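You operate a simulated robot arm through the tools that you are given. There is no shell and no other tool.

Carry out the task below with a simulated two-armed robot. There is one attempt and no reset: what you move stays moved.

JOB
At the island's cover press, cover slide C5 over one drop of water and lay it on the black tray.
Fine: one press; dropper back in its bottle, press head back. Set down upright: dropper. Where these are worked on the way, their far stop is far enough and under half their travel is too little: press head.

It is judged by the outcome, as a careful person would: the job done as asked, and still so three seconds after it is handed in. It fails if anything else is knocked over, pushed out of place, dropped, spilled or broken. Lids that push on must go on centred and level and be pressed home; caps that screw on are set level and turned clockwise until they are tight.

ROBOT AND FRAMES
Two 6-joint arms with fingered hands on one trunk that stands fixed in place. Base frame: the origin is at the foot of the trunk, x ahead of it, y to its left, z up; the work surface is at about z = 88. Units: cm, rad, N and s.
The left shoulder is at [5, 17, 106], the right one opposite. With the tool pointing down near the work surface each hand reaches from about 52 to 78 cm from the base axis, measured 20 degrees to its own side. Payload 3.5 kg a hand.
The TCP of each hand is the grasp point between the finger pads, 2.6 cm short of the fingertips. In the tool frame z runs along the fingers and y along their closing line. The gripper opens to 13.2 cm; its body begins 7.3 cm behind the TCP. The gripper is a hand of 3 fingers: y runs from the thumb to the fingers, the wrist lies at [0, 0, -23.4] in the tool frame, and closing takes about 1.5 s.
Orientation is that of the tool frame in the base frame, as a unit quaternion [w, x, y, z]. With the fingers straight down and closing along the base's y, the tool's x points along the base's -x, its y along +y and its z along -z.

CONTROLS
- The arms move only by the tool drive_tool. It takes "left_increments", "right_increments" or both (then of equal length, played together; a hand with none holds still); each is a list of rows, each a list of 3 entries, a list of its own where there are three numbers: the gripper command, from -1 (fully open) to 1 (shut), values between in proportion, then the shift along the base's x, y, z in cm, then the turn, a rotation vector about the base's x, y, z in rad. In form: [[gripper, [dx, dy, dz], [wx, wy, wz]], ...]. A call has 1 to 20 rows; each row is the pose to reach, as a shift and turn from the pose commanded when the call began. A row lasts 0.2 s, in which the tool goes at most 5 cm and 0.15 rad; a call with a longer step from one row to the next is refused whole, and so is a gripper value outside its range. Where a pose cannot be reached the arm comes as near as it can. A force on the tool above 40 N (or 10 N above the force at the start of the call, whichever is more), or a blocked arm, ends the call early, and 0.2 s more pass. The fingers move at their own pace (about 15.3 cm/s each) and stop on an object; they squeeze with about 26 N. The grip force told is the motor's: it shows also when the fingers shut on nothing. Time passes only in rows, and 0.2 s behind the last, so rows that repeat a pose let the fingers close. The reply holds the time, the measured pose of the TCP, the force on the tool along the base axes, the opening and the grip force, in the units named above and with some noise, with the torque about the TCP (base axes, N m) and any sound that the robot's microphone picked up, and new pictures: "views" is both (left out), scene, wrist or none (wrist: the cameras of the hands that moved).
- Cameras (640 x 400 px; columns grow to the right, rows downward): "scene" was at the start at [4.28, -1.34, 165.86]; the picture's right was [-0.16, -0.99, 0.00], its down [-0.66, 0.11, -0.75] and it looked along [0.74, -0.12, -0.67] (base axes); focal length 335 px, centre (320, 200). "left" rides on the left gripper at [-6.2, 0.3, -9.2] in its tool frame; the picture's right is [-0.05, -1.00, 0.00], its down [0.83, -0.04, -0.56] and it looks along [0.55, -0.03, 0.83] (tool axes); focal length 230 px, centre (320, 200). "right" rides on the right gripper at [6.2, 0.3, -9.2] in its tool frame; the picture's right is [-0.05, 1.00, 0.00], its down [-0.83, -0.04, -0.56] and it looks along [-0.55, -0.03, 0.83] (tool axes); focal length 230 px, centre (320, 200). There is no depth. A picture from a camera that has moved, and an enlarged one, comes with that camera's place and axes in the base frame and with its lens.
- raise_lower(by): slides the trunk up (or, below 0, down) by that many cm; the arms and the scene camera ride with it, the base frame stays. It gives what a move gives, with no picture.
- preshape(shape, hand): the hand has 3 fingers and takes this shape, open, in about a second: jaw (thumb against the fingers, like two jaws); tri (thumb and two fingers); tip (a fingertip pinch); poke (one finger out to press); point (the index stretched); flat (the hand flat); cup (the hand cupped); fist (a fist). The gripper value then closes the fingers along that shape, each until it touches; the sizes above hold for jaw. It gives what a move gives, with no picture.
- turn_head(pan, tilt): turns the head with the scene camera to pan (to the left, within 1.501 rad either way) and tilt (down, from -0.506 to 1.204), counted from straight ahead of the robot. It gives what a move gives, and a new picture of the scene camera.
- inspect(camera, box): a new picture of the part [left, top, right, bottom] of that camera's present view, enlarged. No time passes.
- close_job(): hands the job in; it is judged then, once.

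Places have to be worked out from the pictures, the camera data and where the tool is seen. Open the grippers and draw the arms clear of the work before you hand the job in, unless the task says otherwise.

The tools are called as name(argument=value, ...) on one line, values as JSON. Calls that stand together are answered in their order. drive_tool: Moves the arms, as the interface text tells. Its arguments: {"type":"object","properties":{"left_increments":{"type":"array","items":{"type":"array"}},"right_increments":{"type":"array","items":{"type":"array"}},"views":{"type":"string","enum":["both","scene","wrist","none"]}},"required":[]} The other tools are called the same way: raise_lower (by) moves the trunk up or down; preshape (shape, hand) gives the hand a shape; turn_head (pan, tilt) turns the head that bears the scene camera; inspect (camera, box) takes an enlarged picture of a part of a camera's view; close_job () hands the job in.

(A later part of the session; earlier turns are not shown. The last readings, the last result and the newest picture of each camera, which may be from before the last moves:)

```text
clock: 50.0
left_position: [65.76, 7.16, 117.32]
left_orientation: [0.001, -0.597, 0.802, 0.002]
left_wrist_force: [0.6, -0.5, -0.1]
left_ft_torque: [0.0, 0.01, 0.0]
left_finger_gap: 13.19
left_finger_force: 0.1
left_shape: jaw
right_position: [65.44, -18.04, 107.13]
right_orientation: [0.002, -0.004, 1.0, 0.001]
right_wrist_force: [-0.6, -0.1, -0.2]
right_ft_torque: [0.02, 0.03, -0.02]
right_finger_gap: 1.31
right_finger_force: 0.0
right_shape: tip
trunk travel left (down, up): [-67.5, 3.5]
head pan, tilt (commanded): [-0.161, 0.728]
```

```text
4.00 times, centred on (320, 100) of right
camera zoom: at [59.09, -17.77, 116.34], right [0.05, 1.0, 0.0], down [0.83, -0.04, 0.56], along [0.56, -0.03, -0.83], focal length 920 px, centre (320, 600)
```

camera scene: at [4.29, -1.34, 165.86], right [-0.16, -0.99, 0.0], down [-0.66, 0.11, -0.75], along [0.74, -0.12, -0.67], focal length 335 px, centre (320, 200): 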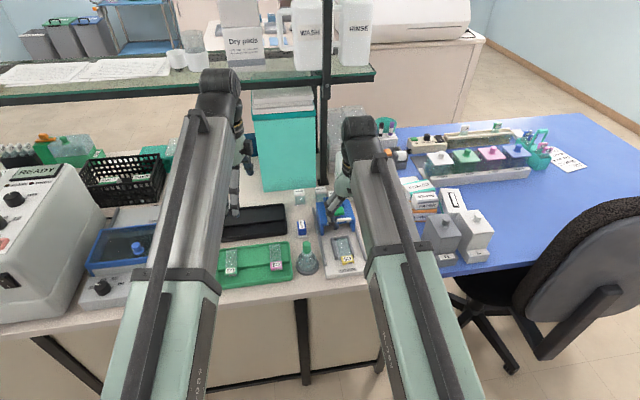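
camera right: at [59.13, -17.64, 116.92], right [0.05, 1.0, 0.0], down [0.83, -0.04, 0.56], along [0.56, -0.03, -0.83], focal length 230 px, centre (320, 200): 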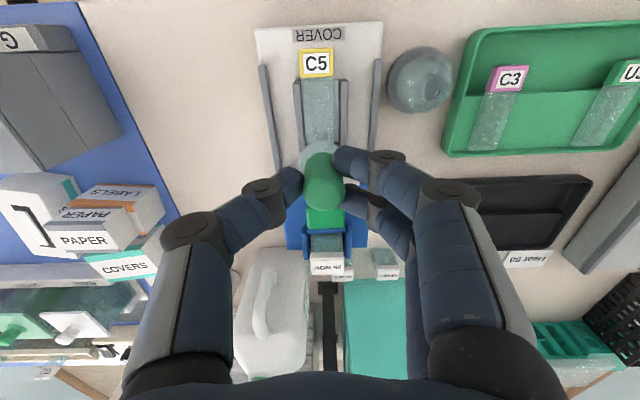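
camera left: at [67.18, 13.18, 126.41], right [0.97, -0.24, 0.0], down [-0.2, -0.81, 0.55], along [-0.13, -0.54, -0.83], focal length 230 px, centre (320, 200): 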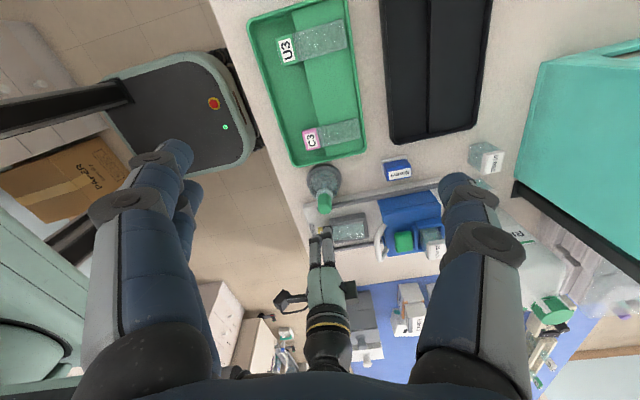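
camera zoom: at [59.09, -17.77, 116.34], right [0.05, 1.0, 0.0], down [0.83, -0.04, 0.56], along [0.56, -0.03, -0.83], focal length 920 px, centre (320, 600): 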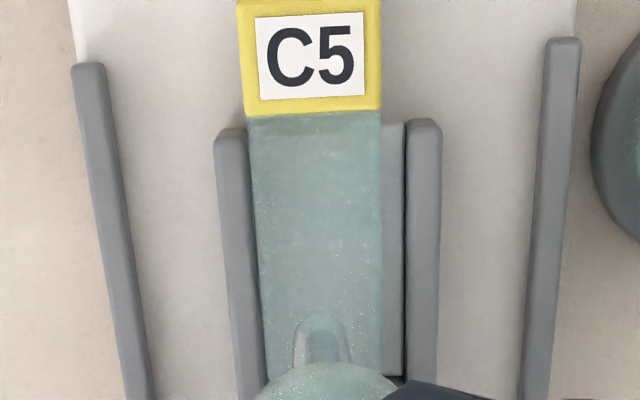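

The glass is clean: no drop fell, likely because my holding grip never let the bulb relax after the first squeeze in the bottle. I take the dropper back over the bottle the same way to reset it and find a lighter hold.

drive_tool(right_increments=[[0.81, [0, 0.3, 0.6], [0, 0, 0]], [0.81, [-0.3, 1.6, 0.6], [0, 0, 0]], [0.81, [-0.8, 3.4, 0.6], [0, 0, 0]], [0.81, [-1.2, 5.2, 0.6], [0, 0, 0]], [0.81, [-1.6, 7.0, 0.6], [0, 0, 0]], [0.81, [-2.0, 8.8, 0.6], [0, 0, 0]], [0.81, [-2.3, 10.2, 0.6], [0, 0, 0]], [0.81, [-2.4, 10.9, 0.6], [0, 0, 0]], [0.81, [-2.4, 10.9, 0.6], [0, 0, 0]]], views="none")

inspect(camera="right", box=[260, 80, 380, 190])

inspect(camera="scene", box=[270, 210, 350, 280])

inspect(camera="left", box=[290, 150, 370, 240])

```text
clock: 52.0
left_position: [65.68, 7.28, 117.26]
left_orientation: [0.001, -0.598, 0.802, 0.001]
left_wrist_force: [0.1, 0.8, 0.3]
left_ft_torque: [-0.02, 0.02, 0.01]
left_finger_gap: 13.17
left_finger_force: 0.1
left_shape: jaw
right_position: [63.0, -7.14, 107.78]
right_orientation: [0.002, -0.003, 1.0, 0.0]
right_wrist_force: [-0.1, -0.6, -0.6]
right_ft_torque: [0.02, 0.01, -0.02]
right_finger_gap: 1.3
right_finger_force: 0.0
right_shape: tip
trunk travel left (down, up): [-67.5, 3.5]
head pan, tilt (commanded): [-0.161, 0.728]
```

```text
3.64 times, centred on (320, 135) of right
camera zoom: at [56.66, -6.82, 116.97], right [0.05, 1.0, 0.0], down [0.83, -0.04, 0.56], along [0.56, -0.03, -0.83], focal length 837 px, centre (320, 436)
```

zoom: 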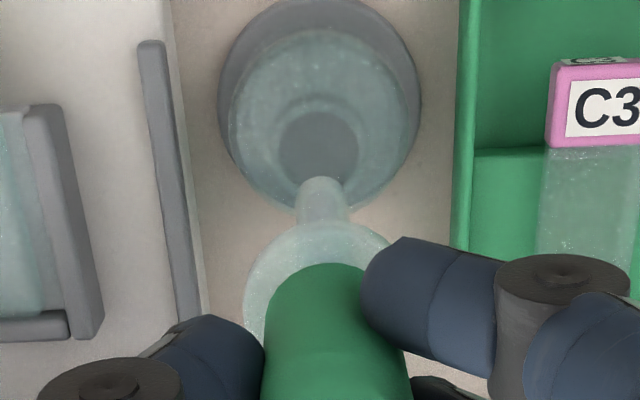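

```text
5.71 times, centred on (310, 245) of scene
camera zoom: at [4.28, -1.34, 165.86], right [-0.16, -0.99, 0.0], down [-0.66, 0.11, -0.75], along [0.74, -0.12, -0.67], focal length 1914 px, centre (377, -57)
```

zoom: 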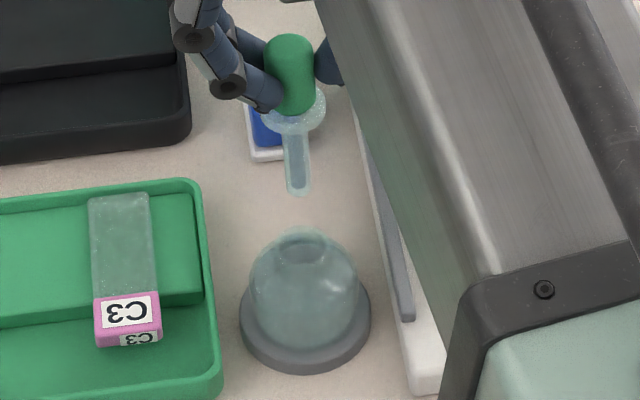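

```text
4.44 times, centred on (330, 195) of left
camera zoom: at [67.18, 13.21, 126.41], right [0.97, -0.24, 0.0], down [-0.2, -0.81, 0.55], along [-0.13, -0.54, -0.83], focal length 1022 px, centre (276, 222)
```

zoom: 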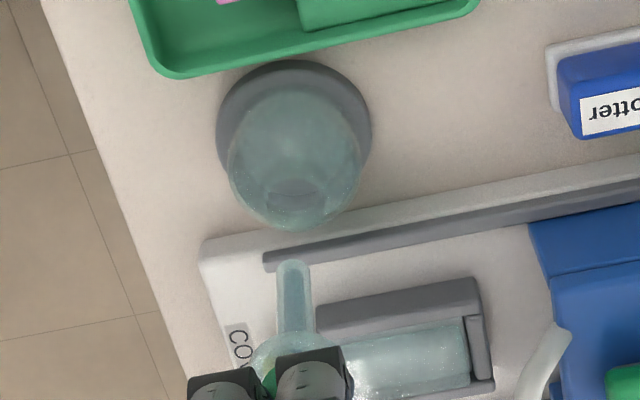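

The pipette tip lines up with the bottle mouth (62.6, -7.1 versus 62.65, -7.16). I lower it slowly into the bottle.

drive_tool(right_increments=[[0.81, [0, -0.03, -0.8], [0, 0, 0]], [0.81, [0, -0.03, -1.8], [0, 0, 0]], [0.81, [0, -0.03, -2.8], [0, 0, 0]], [0.81, [0, -0.03, -3.8], [0, 0, 0]], [0.81, [0, -0.03, -4.8], [0, 0, 0]], [0.81, [0, -0.03, -5.8], [0, 0, 0]], [0.81, [0, -0.03, -5.8], [0, 0, 0]]], views="none")

inspect(camera="scene", box=[270, 210, 350, 280])

drive_tool(right_increments=[[0.81, [0, 0, -0.8], [0, 0, 0]], [0.81, [0, 0, -1.7], [0, 0, 0]], [0.81, [0, 0, -2.5], [0, 0, 0]], [0.81, [0, 0, -3.1], [0, 0, 0]], [0.81, [0, 0, -3.5], [0, 0, 0]], [0.81, [0, 0, -3.5], [0, 0, 0]]], views="none")

inspect(camera="scene", box=[270, 210, 350, 280])

inspect(camera="right", box=[240, 100, 400, 230])

```text
clock: 53.6
left_position: [65.72, 7.3, 117.23]
left_orientation: [0.0, -0.598, 0.801, 0.002]
left_wrist_force: [0.5, -0.8, 0.0]
left_ft_torque: [-0.04, 0.02, -0.01]
left_finger_gap: 13.19
left_finger_force: 0.2
left_shape: jaw
right_position: [62.83, -7.1, 101.98]
right_orientation: [0.002, -0.004, 1.0, 0.0]
right_wrist_force: [-0.3, 0.6, 0.5]
right_ft_torque: [0.01, 0.01, -0.02]
right_finger_gap: 1.32
right_finger_force: 0.1
right_shape: tip
trunk travel left (down, up): [-67.5, 3.5]
head pan, tilt (commanded): [-0.161, 0.728]
```

```text
5.71 times, centred on (310, 245) of scene
camera zoom: at [4.28, -1.34, 165.86], right [-0.16, -0.99, 0.0], down [-0.66, 0.11, -0.75], along [0.74, -0.12, -0.67], focal length 1914 px, centre (377, -57)
```

zoom: 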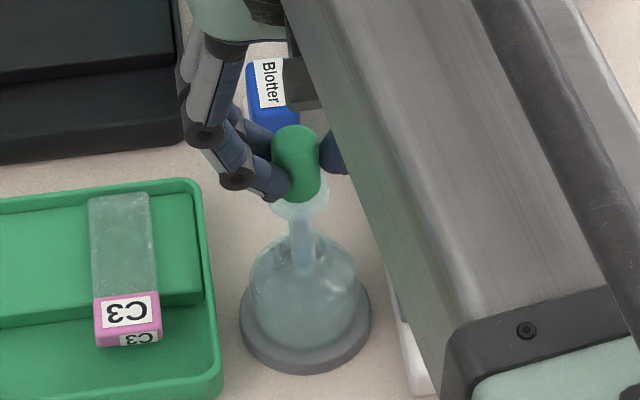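

```text
clock: 55.0
left_position: [65.63, 7.39, 117.28]
left_orientation: [0.0, -0.597, 0.802, 0.001]
left_wrist_force: [-0.6, -0.6, 0.3]
left_ft_torque: [-0.02, -0.04, 0.03]
left_finger_gap: 13.19
left_finger_force: 0.1
left_shape: jaw
right_position: [62.92, -7.23, 98.46]
right_orientation: [0.001, -0.004, 1.0, 0.0]
right_wrist_force: [-0.7, -0.7, 0.3]
right_ft_torque: [0.02, -0.03, 0.03]
right_finger_gap: 1.3
right_finger_force: 0.1
right_shape: tip
trunk travel left (down, up): [-67.5, 3.5]
head pan, tilt (commanded): [-0.161, 0.728]
```

```text
5.71 times, centred on (310, 245) of scene
camera zoom: at [4.28, -1.34, 165.86], right [-0.16, -0.99, 0.0], down [-0.66, 0.11, -0.75], along [0.74, -0.12, -0.67], focal length 1914 px, centre (377, -57)
```

zoom: 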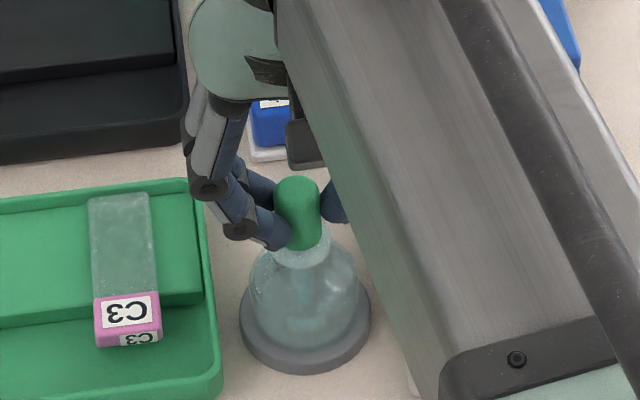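

```text
3.08 times, centred on (320, 165) of right
camera zoom: at [56.67, -6.9, 107.63], right [0.05, 1.0, 0.0], down [0.83, -0.04, 0.56], along [0.56, -0.03, -0.83], focal length 708 px, centre (320, 308)
```

zoom: 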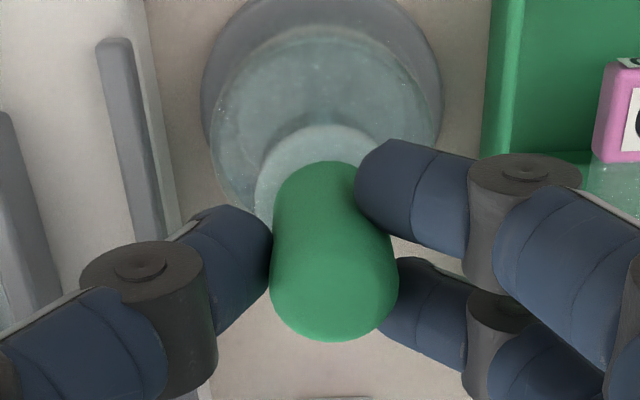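

The dropper is back in the bottle. I release the bulb fully so it can refill, then take a much lighter hold, shifted 0.12 cm in -y to centre the straddling grip.

drive_tool(right_increments=[[0.7, [0, 0, 0], [0, 0, 0]], [0.58, [0, 0, 0], [0, 0, 0]], [0.58, [0, 0, 0], [0, 0, 0]], [0.58, [0, -0.12, 0], [0, 0, 0]], [0.58, [0, -0.12, 0], [0, 0, 0]], [0.58, [0, -0.12, 0], [0, 0, 0]]], views="none")

inspect(camera="right", box=[240, 100, 400, 230])

drive_tool(right_increments=[[0.68, [0, 0, 0], [0, 0, 0]], [0.73, [0, 0, 0], [0, 0, 0]], [0.76, [0, 0, 0], [0, 0, 0]], [0.76, [0, 0, 0], [0, 0, 0]]], views="none")

inspect(camera="right", box=[240, 100, 400, 230])

```text
clock: 56.4
left_position: [65.82, 7.31, 117.29]
left_orientation: [0.001, -0.598, 0.802, 0.002]
left_wrist_force: [-1.4, 0.2, -1.0]
left_ft_torque: [-0.01, 0.0, -0.02]
left_finger_gap: 13.17
left_finger_force: 0.0
left_shape: jaw
right_position: [62.92, -7.4, 98.47]
right_orientation: [0.002, -0.004, 1.0, 0.0]
right_wrist_force: [0.8, -0.6, 0.3]
right_ft_torque: [-0.01, 0.03, 0.0]
right_finger_gap: 2.74
right_finger_force: 0.0
right_shape: tip
trunk travel left (down, up): [-67.5, 3.5]
head pan, tilt (commanded): [-0.161, 0.728]
```

```text
3.08 times, centred on (320, 165) of right
camera zoom: at [56.69, -7.01, 107.65], right [0.05, 1.0, 0.0], down [0.83, -0.04, 0.56], along [0.56, -0.03, -0.83], focal length 708 px, centre (320, 308)
```

zoom: 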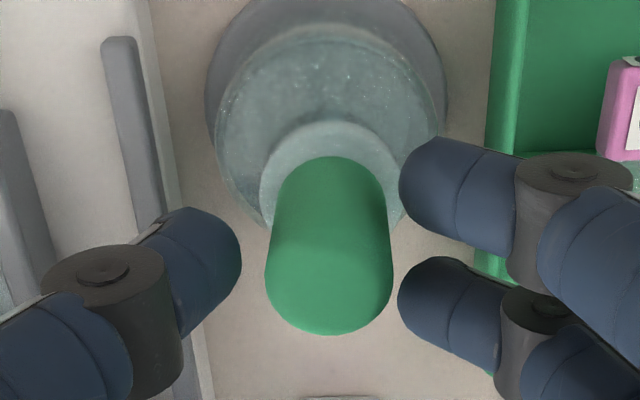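

```text
clock: 57.4
left_position: [65.82, 7.28, 117.34]
left_orientation: [0.001, -0.598, 0.802, 0.002]
left_wrist_force: [0.5, -0.2, 0.1]
left_ft_torque: [0.0, 0.03, 0.01]
left_finger_gap: 13.18
left_finger_force: 0.1
left_shape: jaw
right_position: [62.9, -7.32, 98.49]
right_orientation: [0.001, -0.004, 1.0, 0.0]
right_wrist_force: [0.6, -0.6, -0.6]
right_ft_torque: [0.02, -0.01, 0.01]
right_finger_gap: 1.67
right_finger_force: 0.0
right_shape: tip
trunk travel left (down, up): [-67.5, 3.5]
head pan, tilt (commanded): [-0.161, 0.728]
```

```text
3.08 times, centred on (320, 165) of right
camera zoom: at [56.69, -7.01, 107.65], right [0.05, 1.0, 0.0], down [0.83, -0.04, 0.56], along [0.56, -0.03, -0.83], focal length 708 px, centre (320, 308)
```

zoom: 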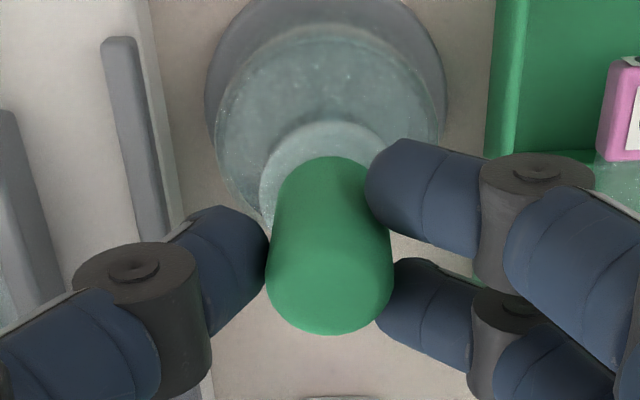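

At 0.76 the fingers lightly touch on both sides without displacing the bulb. I test lifting 2 cm with a 0.77 hold, still inside the bottle.

drive_tool(right_increments=[[0.77, [0, 0, 0], [0, 0, 0]], [0.77, [0, 0, 0.6], [0, 0, 0]], [0.77, [0, 0, 1.3], [0, 0, 0]], [0.77, [0, 0, 2], [0, 0, 0]], [0.77, [0, 0, 2], [0, 0, 0]]], views="none")

inspect(camera="right", box=[240, 100, 400, 230])

inspect(camera="scene", box=[270, 210, 350, 280])

```text
clock: 58.6
left_position: [65.76, 7.24, 117.35]
left_orientation: [0.0, -0.597, 0.802, 0.003]
left_wrist_force: [-0.5, 0.7, 0.4]
left_ft_torque: [-0.02, -0.01, -0.01]
left_finger_gap: 13.21
left_finger_force: 0.0
left_shape: jaw
right_position: [62.9, -7.36, 100.46]
right_orientation: [0.001, -0.003, 1.0, 0.0]
right_wrist_force: [-0.3, -0.5, 0.1]
right_ft_torque: [0.02, -0.03, 0.01]
right_finger_gap: 1.63
right_finger_force: 0.1
right_shape: tip
trunk travel left (down, up): [-67.5, 3.5]
head pan, tilt (commanded): [-0.161, 0.728]
```

```text
3.08 times, centred on (320, 165) of right
camera zoom: at [56.67, -7.01, 109.66], right [0.05, 1.0, 0.0], down [0.83, -0.04, 0.56], along [0.56, -0.03, -0.83], focal length 708 px, centre (320, 308)
```

zoom: 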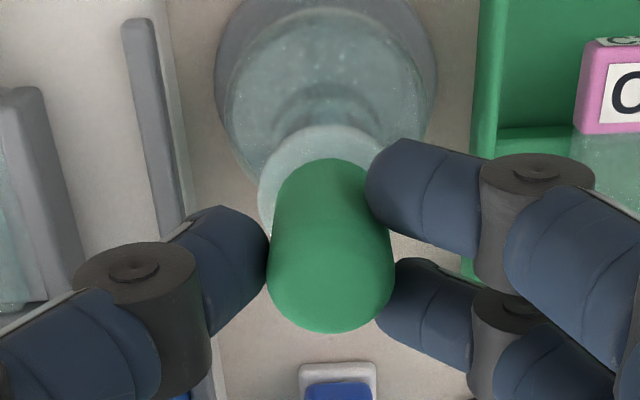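

```text
5.71 times, centred on (310, 245) of scene
camera zoom: at [4.28, -1.34, 165.86], right [-0.16, -0.99, 0.0], down [-0.66, 0.11, -0.75], along [0.74, -0.12, -0.67], focal length 1914 px, centre (377, -57)
```

zoom: 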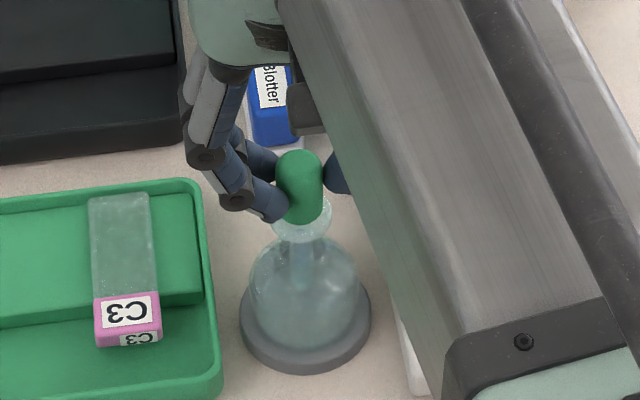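

Even this very light hold lifts the dropper with the bulb practically round. I raise it clear of the bottle slowly and check for slip.

drive_tool(right_increments=[[0.77, [0, 0, 0.5], [0, 0, 0]], [0.77, [0, 0, 1.2], [0, 0, 0]], [0.77, [0, 0, 2.0], [0, 0, 0]], [0.77, [0, 0, 2.8], [0, 0, 0]], [0.77, [0, 0, 3.6], [0, 0, 0]], [0.77, [0, 0, 4.4], [0, 0, 0]], [0.77, [0, 0, 5.2], [0, 0, 0]], [0.77, [0, 0, 6.0], [0, 0, 0]], [0.77, [0, 0, 6.7], [0, 0, 0]], [0.77, [0, 0, 7.2], [0, 0, 0]], [0.77, [0, 0, 7.2], [0, 0, 0]]], views="none")

inspect(camera="right", box=[240, 80, 400, 230])

inspect(camera="scene", box=[270, 200, 350, 280])

```text
clock: 61.0
left_position: [65.66, 7.28, 117.3]
left_orientation: [0.0, -0.598, 0.801, 0.001]
left_wrist_force: [0.1, -0.8, 1.1]
left_ft_torque: [0.02, 0.0, 0.03]
left_finger_gap: 13.18
left_finger_force: 0.1
left_shape: jaw
right_position: [62.88, -7.35, 107.75]
right_orientation: [0.002, -0.003, 1.0, 0.0]
right_wrist_force: [-0.2, 0.1, -0.5]
right_ft_torque: [-0.03, 0.0, 0.03]
right_finger_gap: 1.62
right_finger_force: 0.1
right_shape: tip
trunk travel left (down, up): [-67.5, 3.5]
head pan, tilt (commanded): [-0.161, 0.728]
```

```text
2.67 times, centred on (320, 155) of right
camera zoom: at [56.67, -7.03, 116.89], right [0.05, 1.0, 0.0], down [0.83, -0.04, 0.56], along [0.56, -0.03, -0.83], focal length 614 px, centre (320, 320)
```

zoom: 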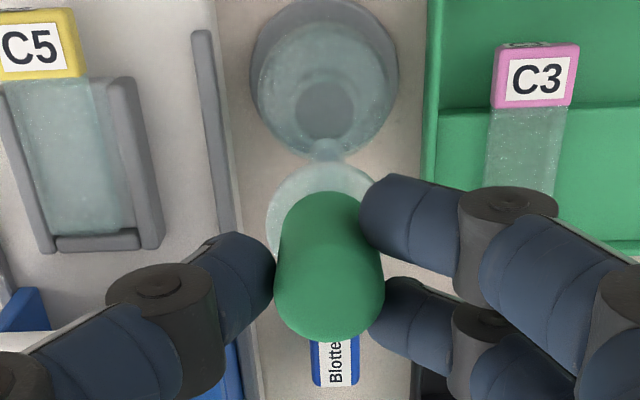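

```text
5.00 times, centred on (310, 240) of scene
camera zoom: at [4.28, -1.34, 165.86], right [-0.16, -0.99, 0.0], down [-0.66, 0.11, -0.75], along [0.74, -0.12, -0.67], focal length 1675 px, centre (370, 0)
```

zoom: 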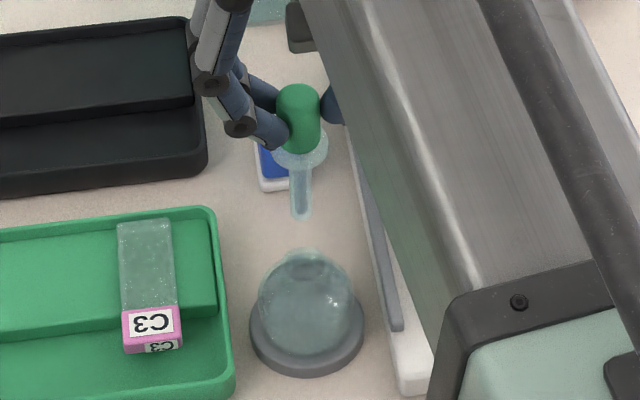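

The dropper is out, tilted about 5° with the tip at (63.5, -7.25, 97.3). I carry it gently over the slide so the tip ends above (65.1, -18.15).

drive_tool(right_increments=[[0.775, [0.05, -0.4, 0], [0, 0, 0]], [0.775, [0.15, -1.2, 0], [0, 0, 0]], [0.775, [0.3, -2.2, 0], [0, 0, 0]], [0.775, [0.5, -3.4, 0], [0, 0, 0]], [0.775, [0.7, -4.6, 0], [0, 0, 0]], [0.775, [0.9, -5.8, 0], [0, 0, 0]], [0.775, [1.1, -7.0, 0], [0, 0, 0]], [0.775, [1.3, -8.2, 0], [0, 0, 0]], [0.775, [1.45, -9.3, 0], [0, 0, 0]], [0.775, [1.55, -10.2, 0], [0, 0, 0]], [0.775, [1.6, -10.7, 0], [0, 0, 0]], [0.775, [1.6, -10.9, 0], [0, 0, 0]], [0.775, [1.6, -10.9, 0], [0, 0, 0]]], views="none")

inspect(camera="right", box=[240, 60, 400, 230])

inspect(camera="scene", box=[310, 190, 380, 270])

inspect(camera="left", box=[300, 190, 400, 280])

```text
clock: 63.8
left_position: [65.76, 7.23, 117.3]
left_orientation: [0.001, -0.597, 0.802, 0.002]
left_wrist_force: [0.4, -1.0, -0.8]
left_ft_torque: [-0.02, 0.0, 0.02]
left_finger_gap: 13.17
left_finger_force: 0.1
left_shape: jaw
right_position: [64.61, -18.13, 107.79]
right_orientation: [0.001, -0.003, 1.0, 0.0]
right_wrist_force: [0.4, 0.0, 0.2]
right_ft_torque: [0.01, 0.0, -0.03]
right_finger_gap: 1.53
right_finger_force: 0.0
right_shape: tip
trunk travel left (down, up): [-67.5, 3.5]
head pan, tilt (commanded): [-0.161, 0.728]
```

```text
2.35 times, centred on (320, 145) of right
camera zoom: at [58.28, -17.93, 116.86], right [0.05, 1.0, 0.0], down [0.83, -0.04, 0.56], along [0.56, -0.03, -0.83], focal length 541 px, centre (320, 329)
```

zoom: 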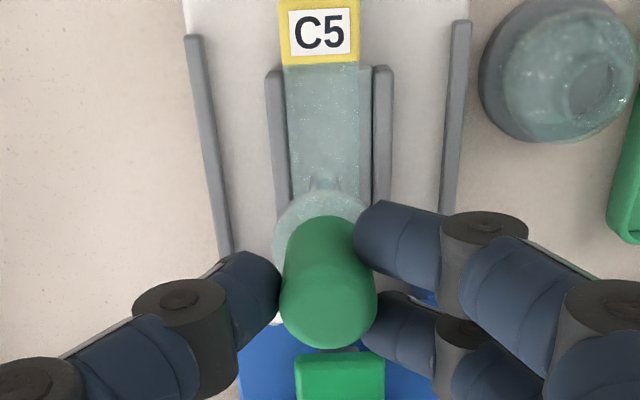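

```text
5.00 times, centred on (345, 230) of scene
camera zoom: at [4.28, -1.34, 165.86], right [-0.16, -0.99, 0.0], down [-0.66, 0.11, -0.75], along [0.74, -0.12, -0.67], focal length 1675 px, centre (195, 50)
```

zoom: 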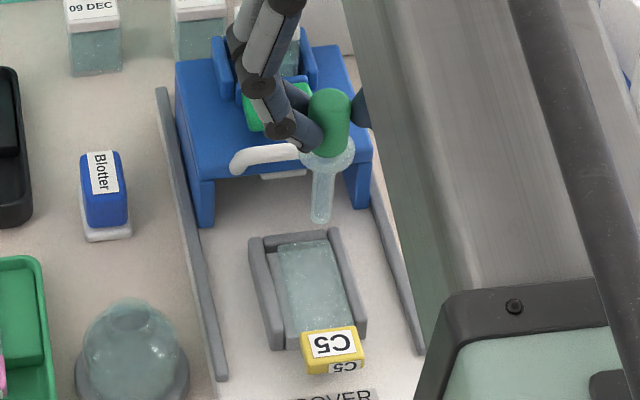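

```text
4.44 times, centred on (350, 235) of left
camera zoom: at [67.18, 13.21, 126.41], right [0.97, -0.24, 0.0], down [-0.2, -0.81, 0.55], along [-0.13, -0.54, -0.83], focal length 1022 px, centre (187, 44)
```

zoom: 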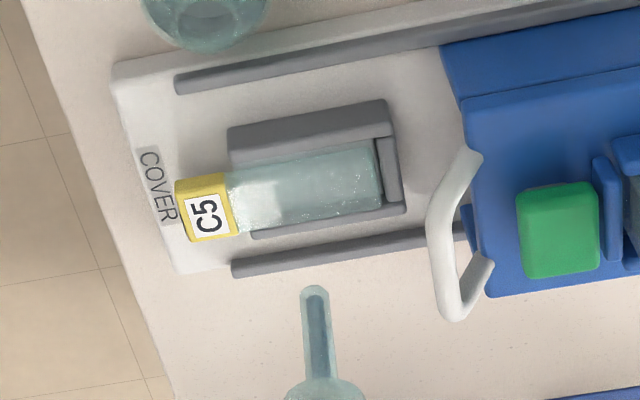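

Tip at (64.8, -18.1, 97.6). I adjust +0.3 in x and lower it to about 1.7 cm above the glass.

drive_tool(right_increments=[[0.775, [0.1, 0, -0.4], [0, 0, 0]], [0.775, [0.2, -0.05, -1.1], [0, 0, 0]], [0.775, [0.3, -0.05, -1.9], [0, 0, 0]], [0.775, [0.3, -0.05, -2.7], [0, 0, 0]], [0.775, [0.3, -0.05, -3.5], [0, 0, 0]], [0.775, [0.3, -0.05, -4.1], [0, 0, 0]], [0.775, [0.3, -0.05, -4.4], [0, 0, 0]], [0.775, [0.3, -0.05, -4.4], [0, 0, 0]]], views="none")

inspect(camera="scene", box=[310, 200, 370, 270])

inspect(camera="left", box=[310, 200, 370, 250])

inspect(camera="right", box=[270, 60, 370, 170])

```text
clock: 65.6
left_position: [65.77, 7.12, 117.28]
left_orientation: [0.0, -0.597, 0.802, 0.002]
left_wrist_force: [-0.2, 0.7, -0.6]
left_ft_torque: [-0.03, -0.03, 0.0]
left_finger_gap: 13.16
left_finger_force: 0.0
left_shape: jaw
right_position: [64.76, -18.32, 103.37]
right_orientation: [0.002, -0.004, 1.0, -0.001]
right_wrist_force: [1.1, 0.0, -1.0]
right_ft_torque: [0.02, 0.0, -0.01]
right_finger_gap: 1.56
right_finger_force: 0.1
right_shape: tip
trunk travel left (down, up): [-67.5, 3.5]
head pan, tilt (commanded): [-0.161, 0.728]
```

```text
5.71 times, centred on (340, 235) of scene
camera zoom: at [4.28, -1.34, 165.86], right [-0.16, -0.99, 0.0], down [-0.66, 0.11, -0.75], along [0.74, -0.12, -0.67], focal length 1914 px, centre (206, 0)
```

zoom: 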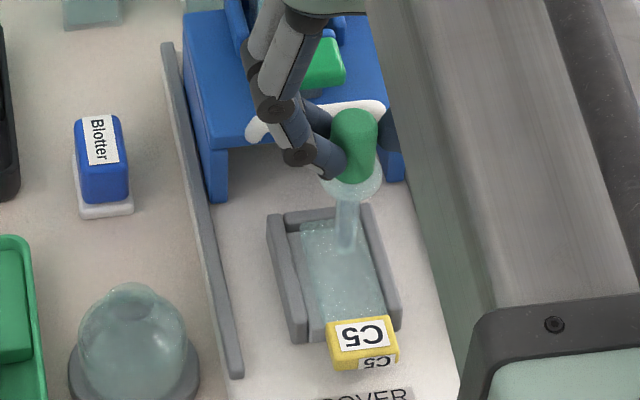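

```text
8.00 times, centred on (340, 225) of left
camera zoom: at [67.18, 13.21, 126.41], right [0.97, -0.24, 0.0], down [-0.2, -0.81, 0.55], along [-0.13, -0.54, -0.83], focal length 1841 px, centre (160, 0)
```

zoom: 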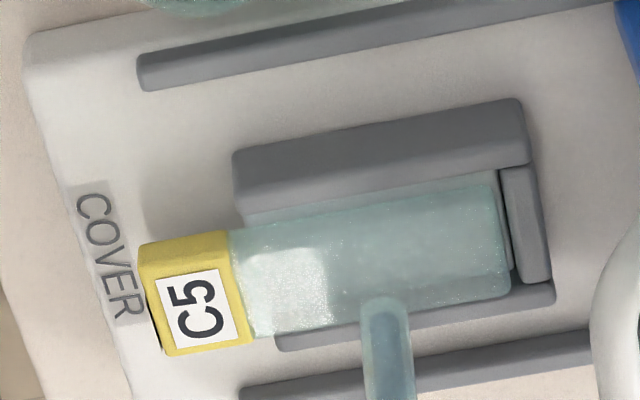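

```text
3.64 times, centred on (320, 115) of right
camera zoom: at [58.58, -17.98, 112.47], right [0.05, 1.0, 0.0], down [0.83, -0.04, 0.56], along [0.56, -0.03, -0.83], focal length 837 px, centre (320, 509)
```

zoom: 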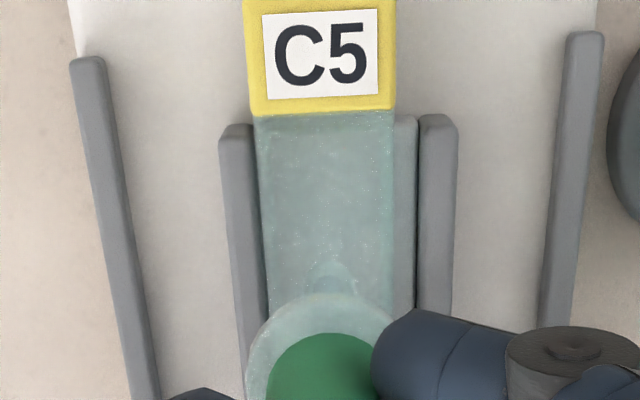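

Tip at (65.05, -18.15, 93.5), over the glass centre with the bulb relaxed. I make one squeeze now and watch.

drive_tool(right_increments=[[0.8, [0, 0, 0], [0, 0, 0]], [0.84, [0, 0, 0], [0, 0, 0]], [0.86, [0, 0, 0], [0, 0, 0]]], views="none")

inspect(camera="left", box=[310, 200, 370, 250])

inspect(camera="scene", box=[315, 215, 365, 265])

inspect(camera="right", box=[290, 80, 350, 160])

```text
clock: 66.4
left_position: [65.79, 7.34, 117.46]
left_orientation: [0.001, -0.598, 0.802, 0.001]
left_wrist_force: [0.5, 0.2, -1.0]
left_ft_torque: [-0.01, 0.0, -0.02]
left_finger_gap: 13.18
left_finger_force: 0.0
left_shape: jaw
right_position: [64.75, -18.3, 103.27]
right_orientation: [0.002, -0.003, 1.0, 0.0]
right_wrist_force: [0.2, -0.9, 0.6]
right_ft_torque: [0.0, -0.03, 0.0]
right_finger_gap: 1.19
right_finger_force: 25.7
right_shape: tip
trunk travel left (down, up): [-67.5, 3.5]
head pan, tilt (commanded): [-0.161, 0.728]
```

```text
8.00 times, centred on (340, 225) of left
camera zoom: at [67.18, 13.21, 126.41], right [0.97, -0.24, 0.0], down [-0.2, -0.81, 0.55], along [-0.13, -0.54, -0.83], focal length 1841 px, centre (160, 0)
```

zoom: 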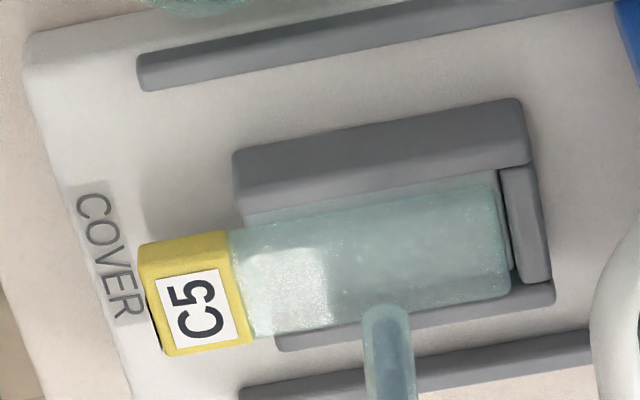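

```text
8.00 times, centred on (340, 240) of scene
camera zoom: at [4.28, -1.34, 165.86], right [-0.16, -0.99, 0.0], down [-0.66, 0.11, -0.75], along [0.74, -0.12, -0.67], focal length 2679 px, centre (160, -120)
```

zoom: 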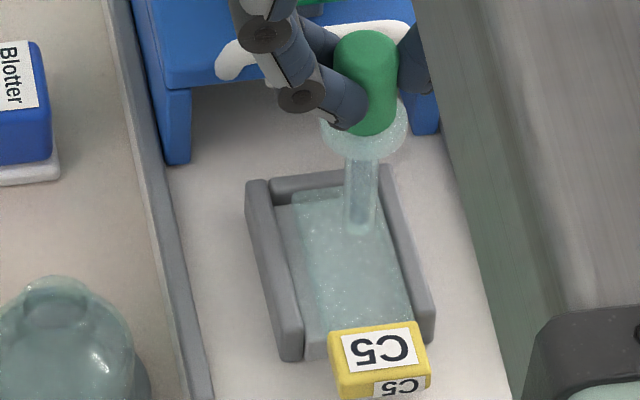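

```text
5.00 times, centred on (320, 120) of right
camera zoom: at [58.57, -17.98, 112.47], right [0.05, 1.0, 0.0], down [0.83, -0.04, 0.56], along [0.56, -0.03, -0.83], focal length 1150 px, centre (320, 600)
```

zoom: 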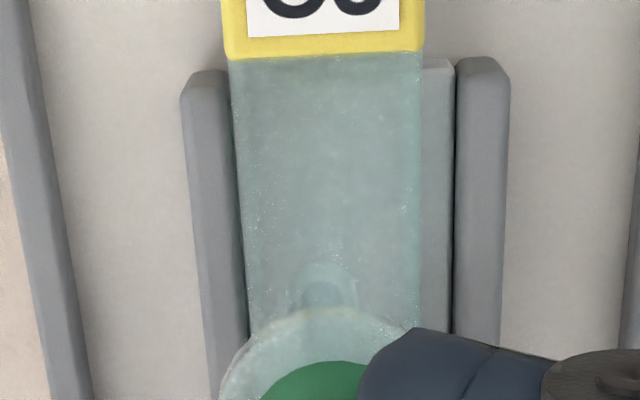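

Nothing obvious yet; I look more closely at the spot under the tip while holding still.

inspect(camera="left", box=[328, 214, 360, 238])

inspect(camera="scene", box=[330, 228, 356, 252])

inspect(camera="right", box=[305, 115, 340, 150])

```text
16.00 times, centred on (344, 226) of left
camera zoom: at [67.18, 13.21, 126.41], right [0.97, -0.24, 0.0], down [-0.2, -0.81, 0.55], along [-0.13, -0.54, -0.83], focal length 3681 px, centre (-64, -216)
```

zoom: 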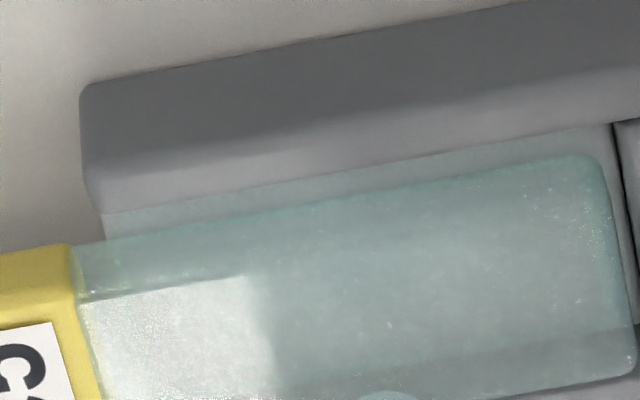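

```text
16.00 times, centred on (343, 240) of scene
camera zoom: at [4.28, -1.34, 165.86], right [-0.16, -0.99, 0.0], down [-0.66, 0.11, -0.75], along [0.74, -0.12, -0.67], focal length 5359 px, centre (-48, -440)
```

zoom: 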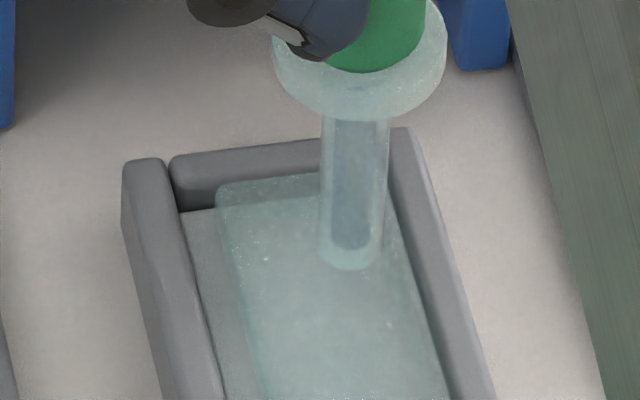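

```text
11.43 times, centred on (322, 132) of right
camera zoom: at [58.57, -17.98, 112.47], right [0.05, 1.0, 0.0], down [0.83, -0.04, 0.56], along [0.56, -0.03, -0.83], focal length 2629 px, centre (291, 971)
```

zoom: 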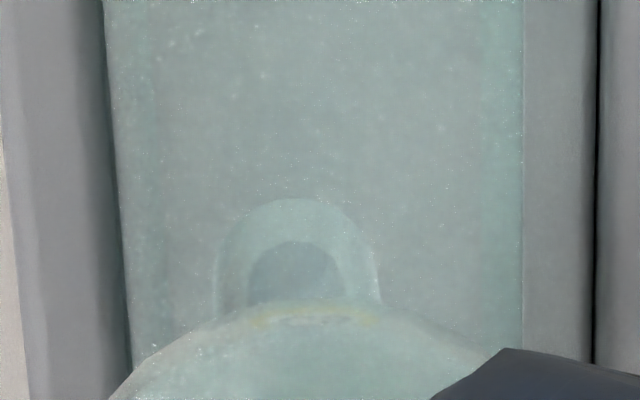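

The water column is visible inside the pipette but nothing has fallen. I press the bulb a little firmer and wait briefly, checking for a drop right after.

drive_tool(right_increments=[[1.0, [0, 0, 0], [0, 0, 0]], [1.0, [0, 0, 0], [0, 0, 0]]], views="none")

inspect(camera="scene", box=[330, 222, 356, 252])

inspect(camera="left", box=[328, 214, 360, 238])

```text
clock: 67.0
left_position: [65.71, 7.37, 117.26]
left_orientation: [0.0, -0.597, 0.802, 0.002]
left_wrist_force: [-0.1, 0.3, 0.4]
left_ft_torque: [-0.02, 0.0, 0.04]
left_finger_gap: 13.2
left_finger_force: 0.1
left_shape: jaw
right_position: [64.7, -18.25, 103.31]
right_orientation: [0.001, -0.003, 1.0, 0.0]
right_wrist_force: [-0.6, -0.1, 0.3]
right_ft_torque: [0.03, 0.02, 0.06]
right_finger_gap: 1.16
right_finger_force: 26.2
right_shape: tip
trunk travel left (down, up): [-67.5, 3.5]
head pan, tilt (commanded): [-0.161, 0.728]
```

```text
13.33 times, centred on (343, 237) of scene
camera zoom: at [4.28, -1.34, 165.86], right [-0.16, -0.99, 0.0], down [-0.66, 0.11, -0.75], along [0.74, -0.12, -0.67], focal length 4466 px, centre (13, -293)
```

zoom: 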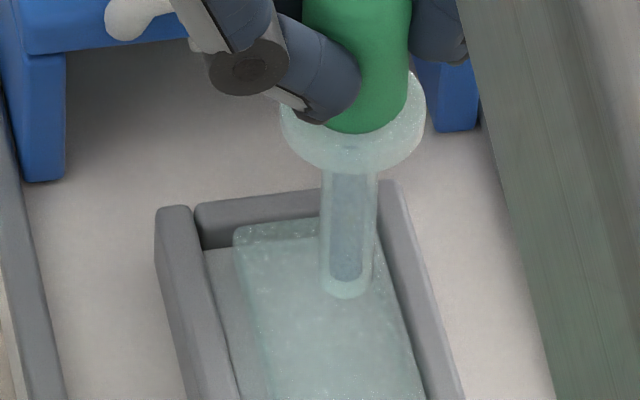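

```text
16.00 times, centred on (344, 226) of left
camera zoom: at [67.18, 13.21, 126.41], right [0.97, -0.24, 0.0], down [-0.2, -0.81, 0.55], along [-0.13, -0.54, -0.83], focal length 3681 px, centre (-64, -216)
```

zoom: 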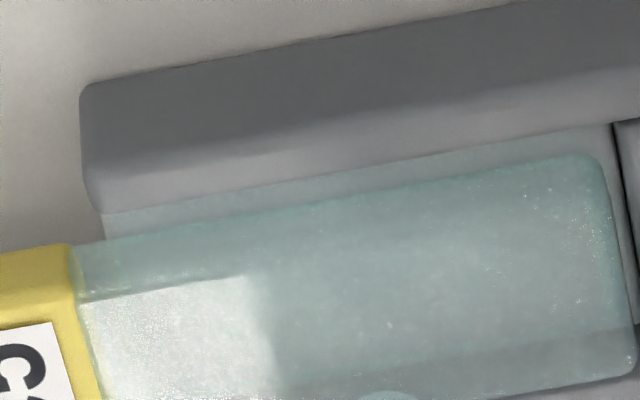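

Still no drop, so this low grip near the collar is probably not compressing the bulb proper. I ease back to the light hold, lift, and return the dropper over the bottle to regrip it higher on the bulb.

drive_tool(right_increments=[[0.8, [0, 0, 0], [0, 0, 0]], [0.79, [0, 0, 0.6], [0, 0, 0]], [0.79, [0, 0, 1.6], [0, 0, 0]], [0.79, [0, 0, 2.8], [0, 0, 0]], [0.79, [0, 0, 3.9], [0, 0, 0]], [0.79, [0, 0.3, 4.6], [0, 0, 0]], [0.79, [-0.1, 1.2, 4.6], [0, 0, 0]], [0.79, [-0.3, 2.6, 4.6], [0, 0, 0]], [0.79, [-0.6, 4.2, 4.6], [0, 0, 0]], [0.79, [-0.9, 5.8, 4.6], [0, 0, 0]], [0.79, [-1.3, 7.4, 4.6], [0, 0, 0]], [0.79, [-1.6, 9.0, 4.6], [0, 0, 0]], [0.79, [-1.8, 10.2, 4.6], [0, 0, 0]], [0.79, [-1.9, 10.8, 4.6], [0, 0, 0]], [0.79, [-1.9, 10.95, 4.6], [0, 0, 0]], [0.79, [-1.9, 10.95, 4.6], [0, 0, 0]]], views="none")

inspect(camera="right", box=[260, 80, 380, 190])

inspect(camera="scene", box=[270, 210, 350, 280])

inspect(camera="left", box=[315, 208, 365, 248])

```text
clock: 70.4
left_position: [65.72, 7.19, 117.38]
left_orientation: [0.002, -0.598, 0.802, 0.002]
left_wrist_force: [-0.5, 1.1, 0.3]
left_ft_torque: [0.04, 0.01, 0.01]
left_finger_gap: 13.2
left_finger_force: 0.0
left_shape: jaw
right_position: [63.0, -7.27, 107.78]
right_orientation: [0.002, -0.004, 1.0, 0.001]
right_wrist_force: [0.3, -0.2, -0.4]
right_ft_torque: [0.04, -0.01, 0.03]
right_finger_gap: 1.34
right_finger_force: 0.1
right_shape: tip
trunk travel left (down, up): [-67.5, 3.5]
head pan, tilt (commanded): [-0.161, 0.728]
```

```text
3.64 times, centred on (320, 135) of right
camera zoom: at [56.69, -6.95, 117.04], right [0.05, 1.0, 0.0], down [0.83, -0.04, 0.56], along [0.56, -0.03, -0.83], focal length 837 px, centre (320, 436)
```

zoom: 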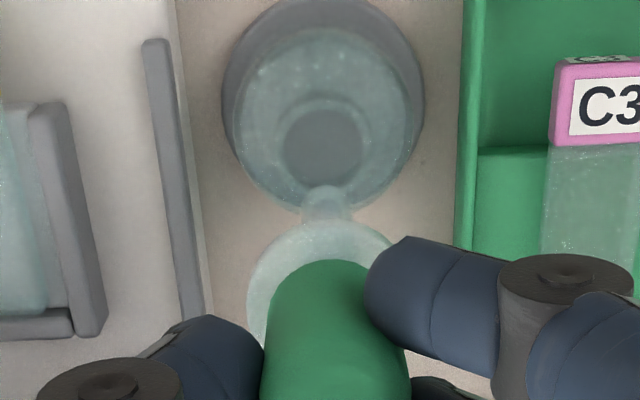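

```text
5.71 times, centred on (310, 245) of scene
camera zoom: at [4.28, -1.34, 165.86], right [-0.16, -0.99, 0.0], down [-0.66, 0.11, -0.75], along [0.74, -0.12, -0.67], focal length 1914 px, centre (377, -57)
```

zoom: 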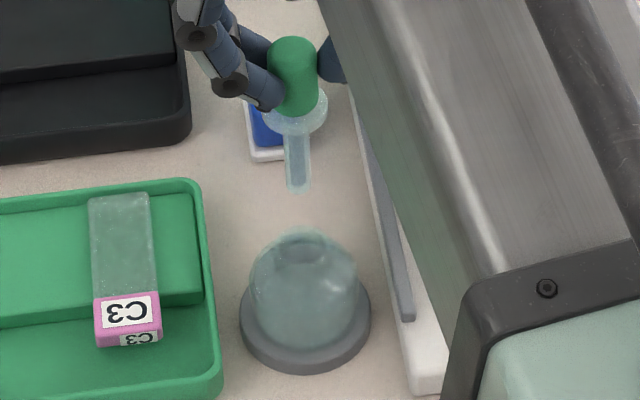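

```text
10.00 times, centred on (340, 228) of left
camera zoom: at [67.18, 13.22, 126.41], right [0.97, -0.24, 0.0], down [-0.2, -0.81, 0.55], along [-0.13, -0.54, -0.83], focal length 2301 px, centre (120, -80)
```

zoom: 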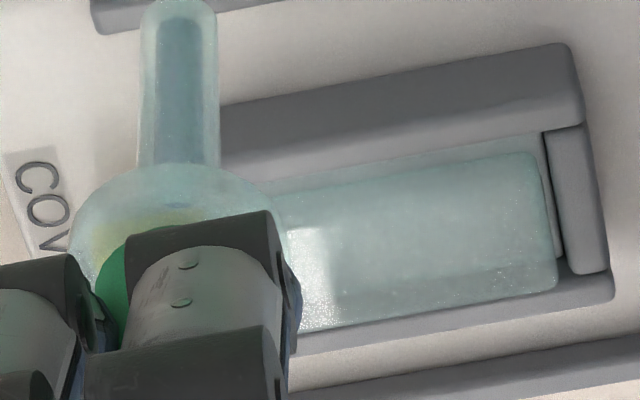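

The slide is still clean and the tip lines up with the bottle mouth. I lower it in and release, then measure how deep a squeeze goes with a grip about 1 cm higher on the bulb.

drive_tool(right_increments=[[0.79, [-0.1, -0.05, -0.8], [0, 0, 0]], [0.79, [-0.1, -0.05, -1.8], [0, 0, 0]], [0.79, [-0.1, -0.05, -2.8], [0, 0, 0]], [0.79, [-0.1, -0.05, -3.8], [0, 0, 0]], [0.79, [-0.1, -0.05, -4.8], [0, 0, 0]], [0.79, [-0.1, -0.05, -5.8], [0, 0, 0]], [0.79, [-0.1, -0.05, -6.8], [0, 0, 0]], [0.79, [-0.1, -0.05, -7.7], [0, 0, 0]], [0.79, [-0.1, -0.05, -8.5], [0, 0, 0]], [0.79, [-0.1, -0.05, -9.1], [0, 0, 0]], [0.79, [-0.1, -0.05, -9.25], [0, 0, 0]], [0.79, [-0.1, -0.05, -9.25], [0, 0, 0]]], views="none")

inspect(camera="scene", box=[270, 210, 350, 280])

drive_tool(right_increments=[[0.65, [0, 0, 0], [0, 0, 0]], [0.5, [0, 0, 0], [0, 0, 0]], [0.5, [0, 0, 0.5], [0, 0, 0]], [0.5, [0, 0, 1.1], [0, 0, 0]], [0.5, [0, 0, 1.1], [0, 0, 0]]], views="none")

inspect(camera="right", box=[240, 100, 400, 230])

inspect(camera="scene", box=[270, 210, 350, 280])

```text
clock: 73.0
left_position: [65.74, 7.19, 117.24]
left_orientation: [0.001, -0.597, 0.802, 0.002]
left_wrist_force: [0.6, 0.0, 0.4]
left_ft_torque: [0.0, 0.04, 0.02]
left_finger_gap: 13.22
left_finger_force: 0.1
left_shape: jaw
right_position: [62.73, -7.41, 98.65]
right_orientation: [0.002, -0.004, 1.0, 0.001]
right_wrist_force: [0.3, 0.0, -0.6]
right_ft_torque: [0.0, 0.0, -0.03]
right_finger_gap: 1.35
right_finger_force: 0.1
right_shape: tip
trunk travel left (down, up): [-67.5, 3.5]
head pan, tilt (commanded): [-0.161, 0.728]
```

```text
5.71 times, centred on (310, 245) of scene
camera zoom: at [4.28, -1.34, 165.86], right [-0.16, -0.99, 0.0], down [-0.66, 0.11, -0.75], along [0.74, -0.12, -0.67], focal length 1914 px, centre (377, -57)
```

zoom: 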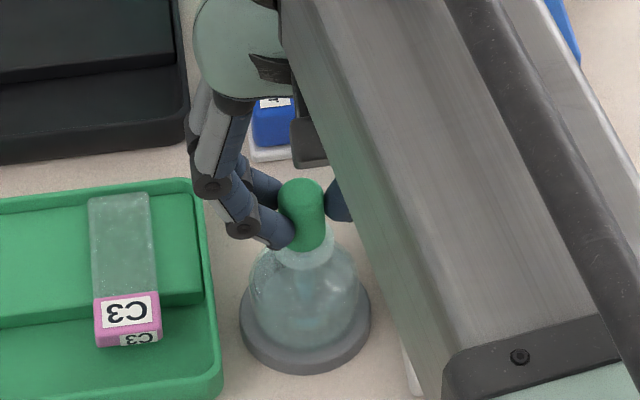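

```text
clock: 74.2
left_position: [65.83, 7.39, 117.12]
left_orientation: [0.001, -0.598, 0.802, 0.002]
left_wrist_force: [0.0, 0.3, 1.1]
left_ft_torque: [0.01, 0.01, 0.01]
left_finger_gap: 13.18
left_finger_force: 0.0
left_shape: jaw
right_position: [62.83, -7.47, 99.7]
right_orientation: [0.002, -0.004, 1.0, 0.0]
right_wrist_force: [0.4, -0.2, 0.8]
right_ft_torque: [0.02, 0.01, 0.0]
right_finger_gap: 3.29
right_finger_force: 0.0
right_shape: tip
trunk travel left (down, up): [-67.5, 3.5]
head pan, tilt (commanded): [-0.161, 0.728]
```

```text
3.08 times, centred on (320, 165) of right
camera zoom: at [56.59, -7.1, 108.94], right [0.05, 1.0, 0.0], down [0.83, -0.04, 0.56], along [0.56, -0.03, -0.83], focal length 708 px, centre (320, 308)
```

zoom: 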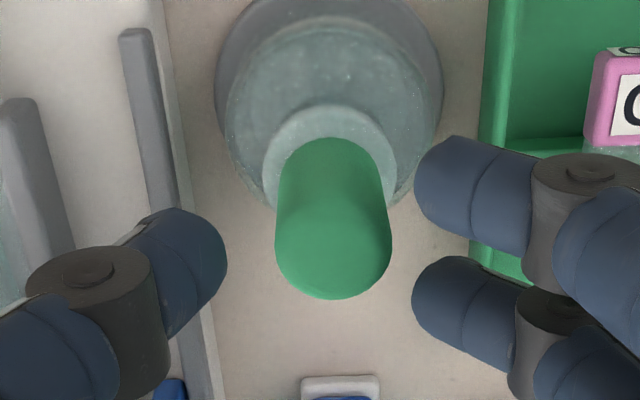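

```text
5.71 times, centred on (310, 245) of scene
camera zoom: at [4.28, -1.34, 165.86], right [-0.16, -0.99, 0.0], down [-0.66, 0.11, -0.75], along [0.74, -0.12, -0.67], focal length 1914 px, centre (377, -57)
```

zoom: 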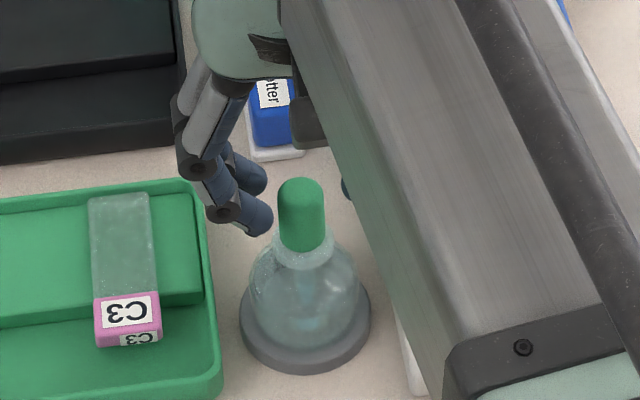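

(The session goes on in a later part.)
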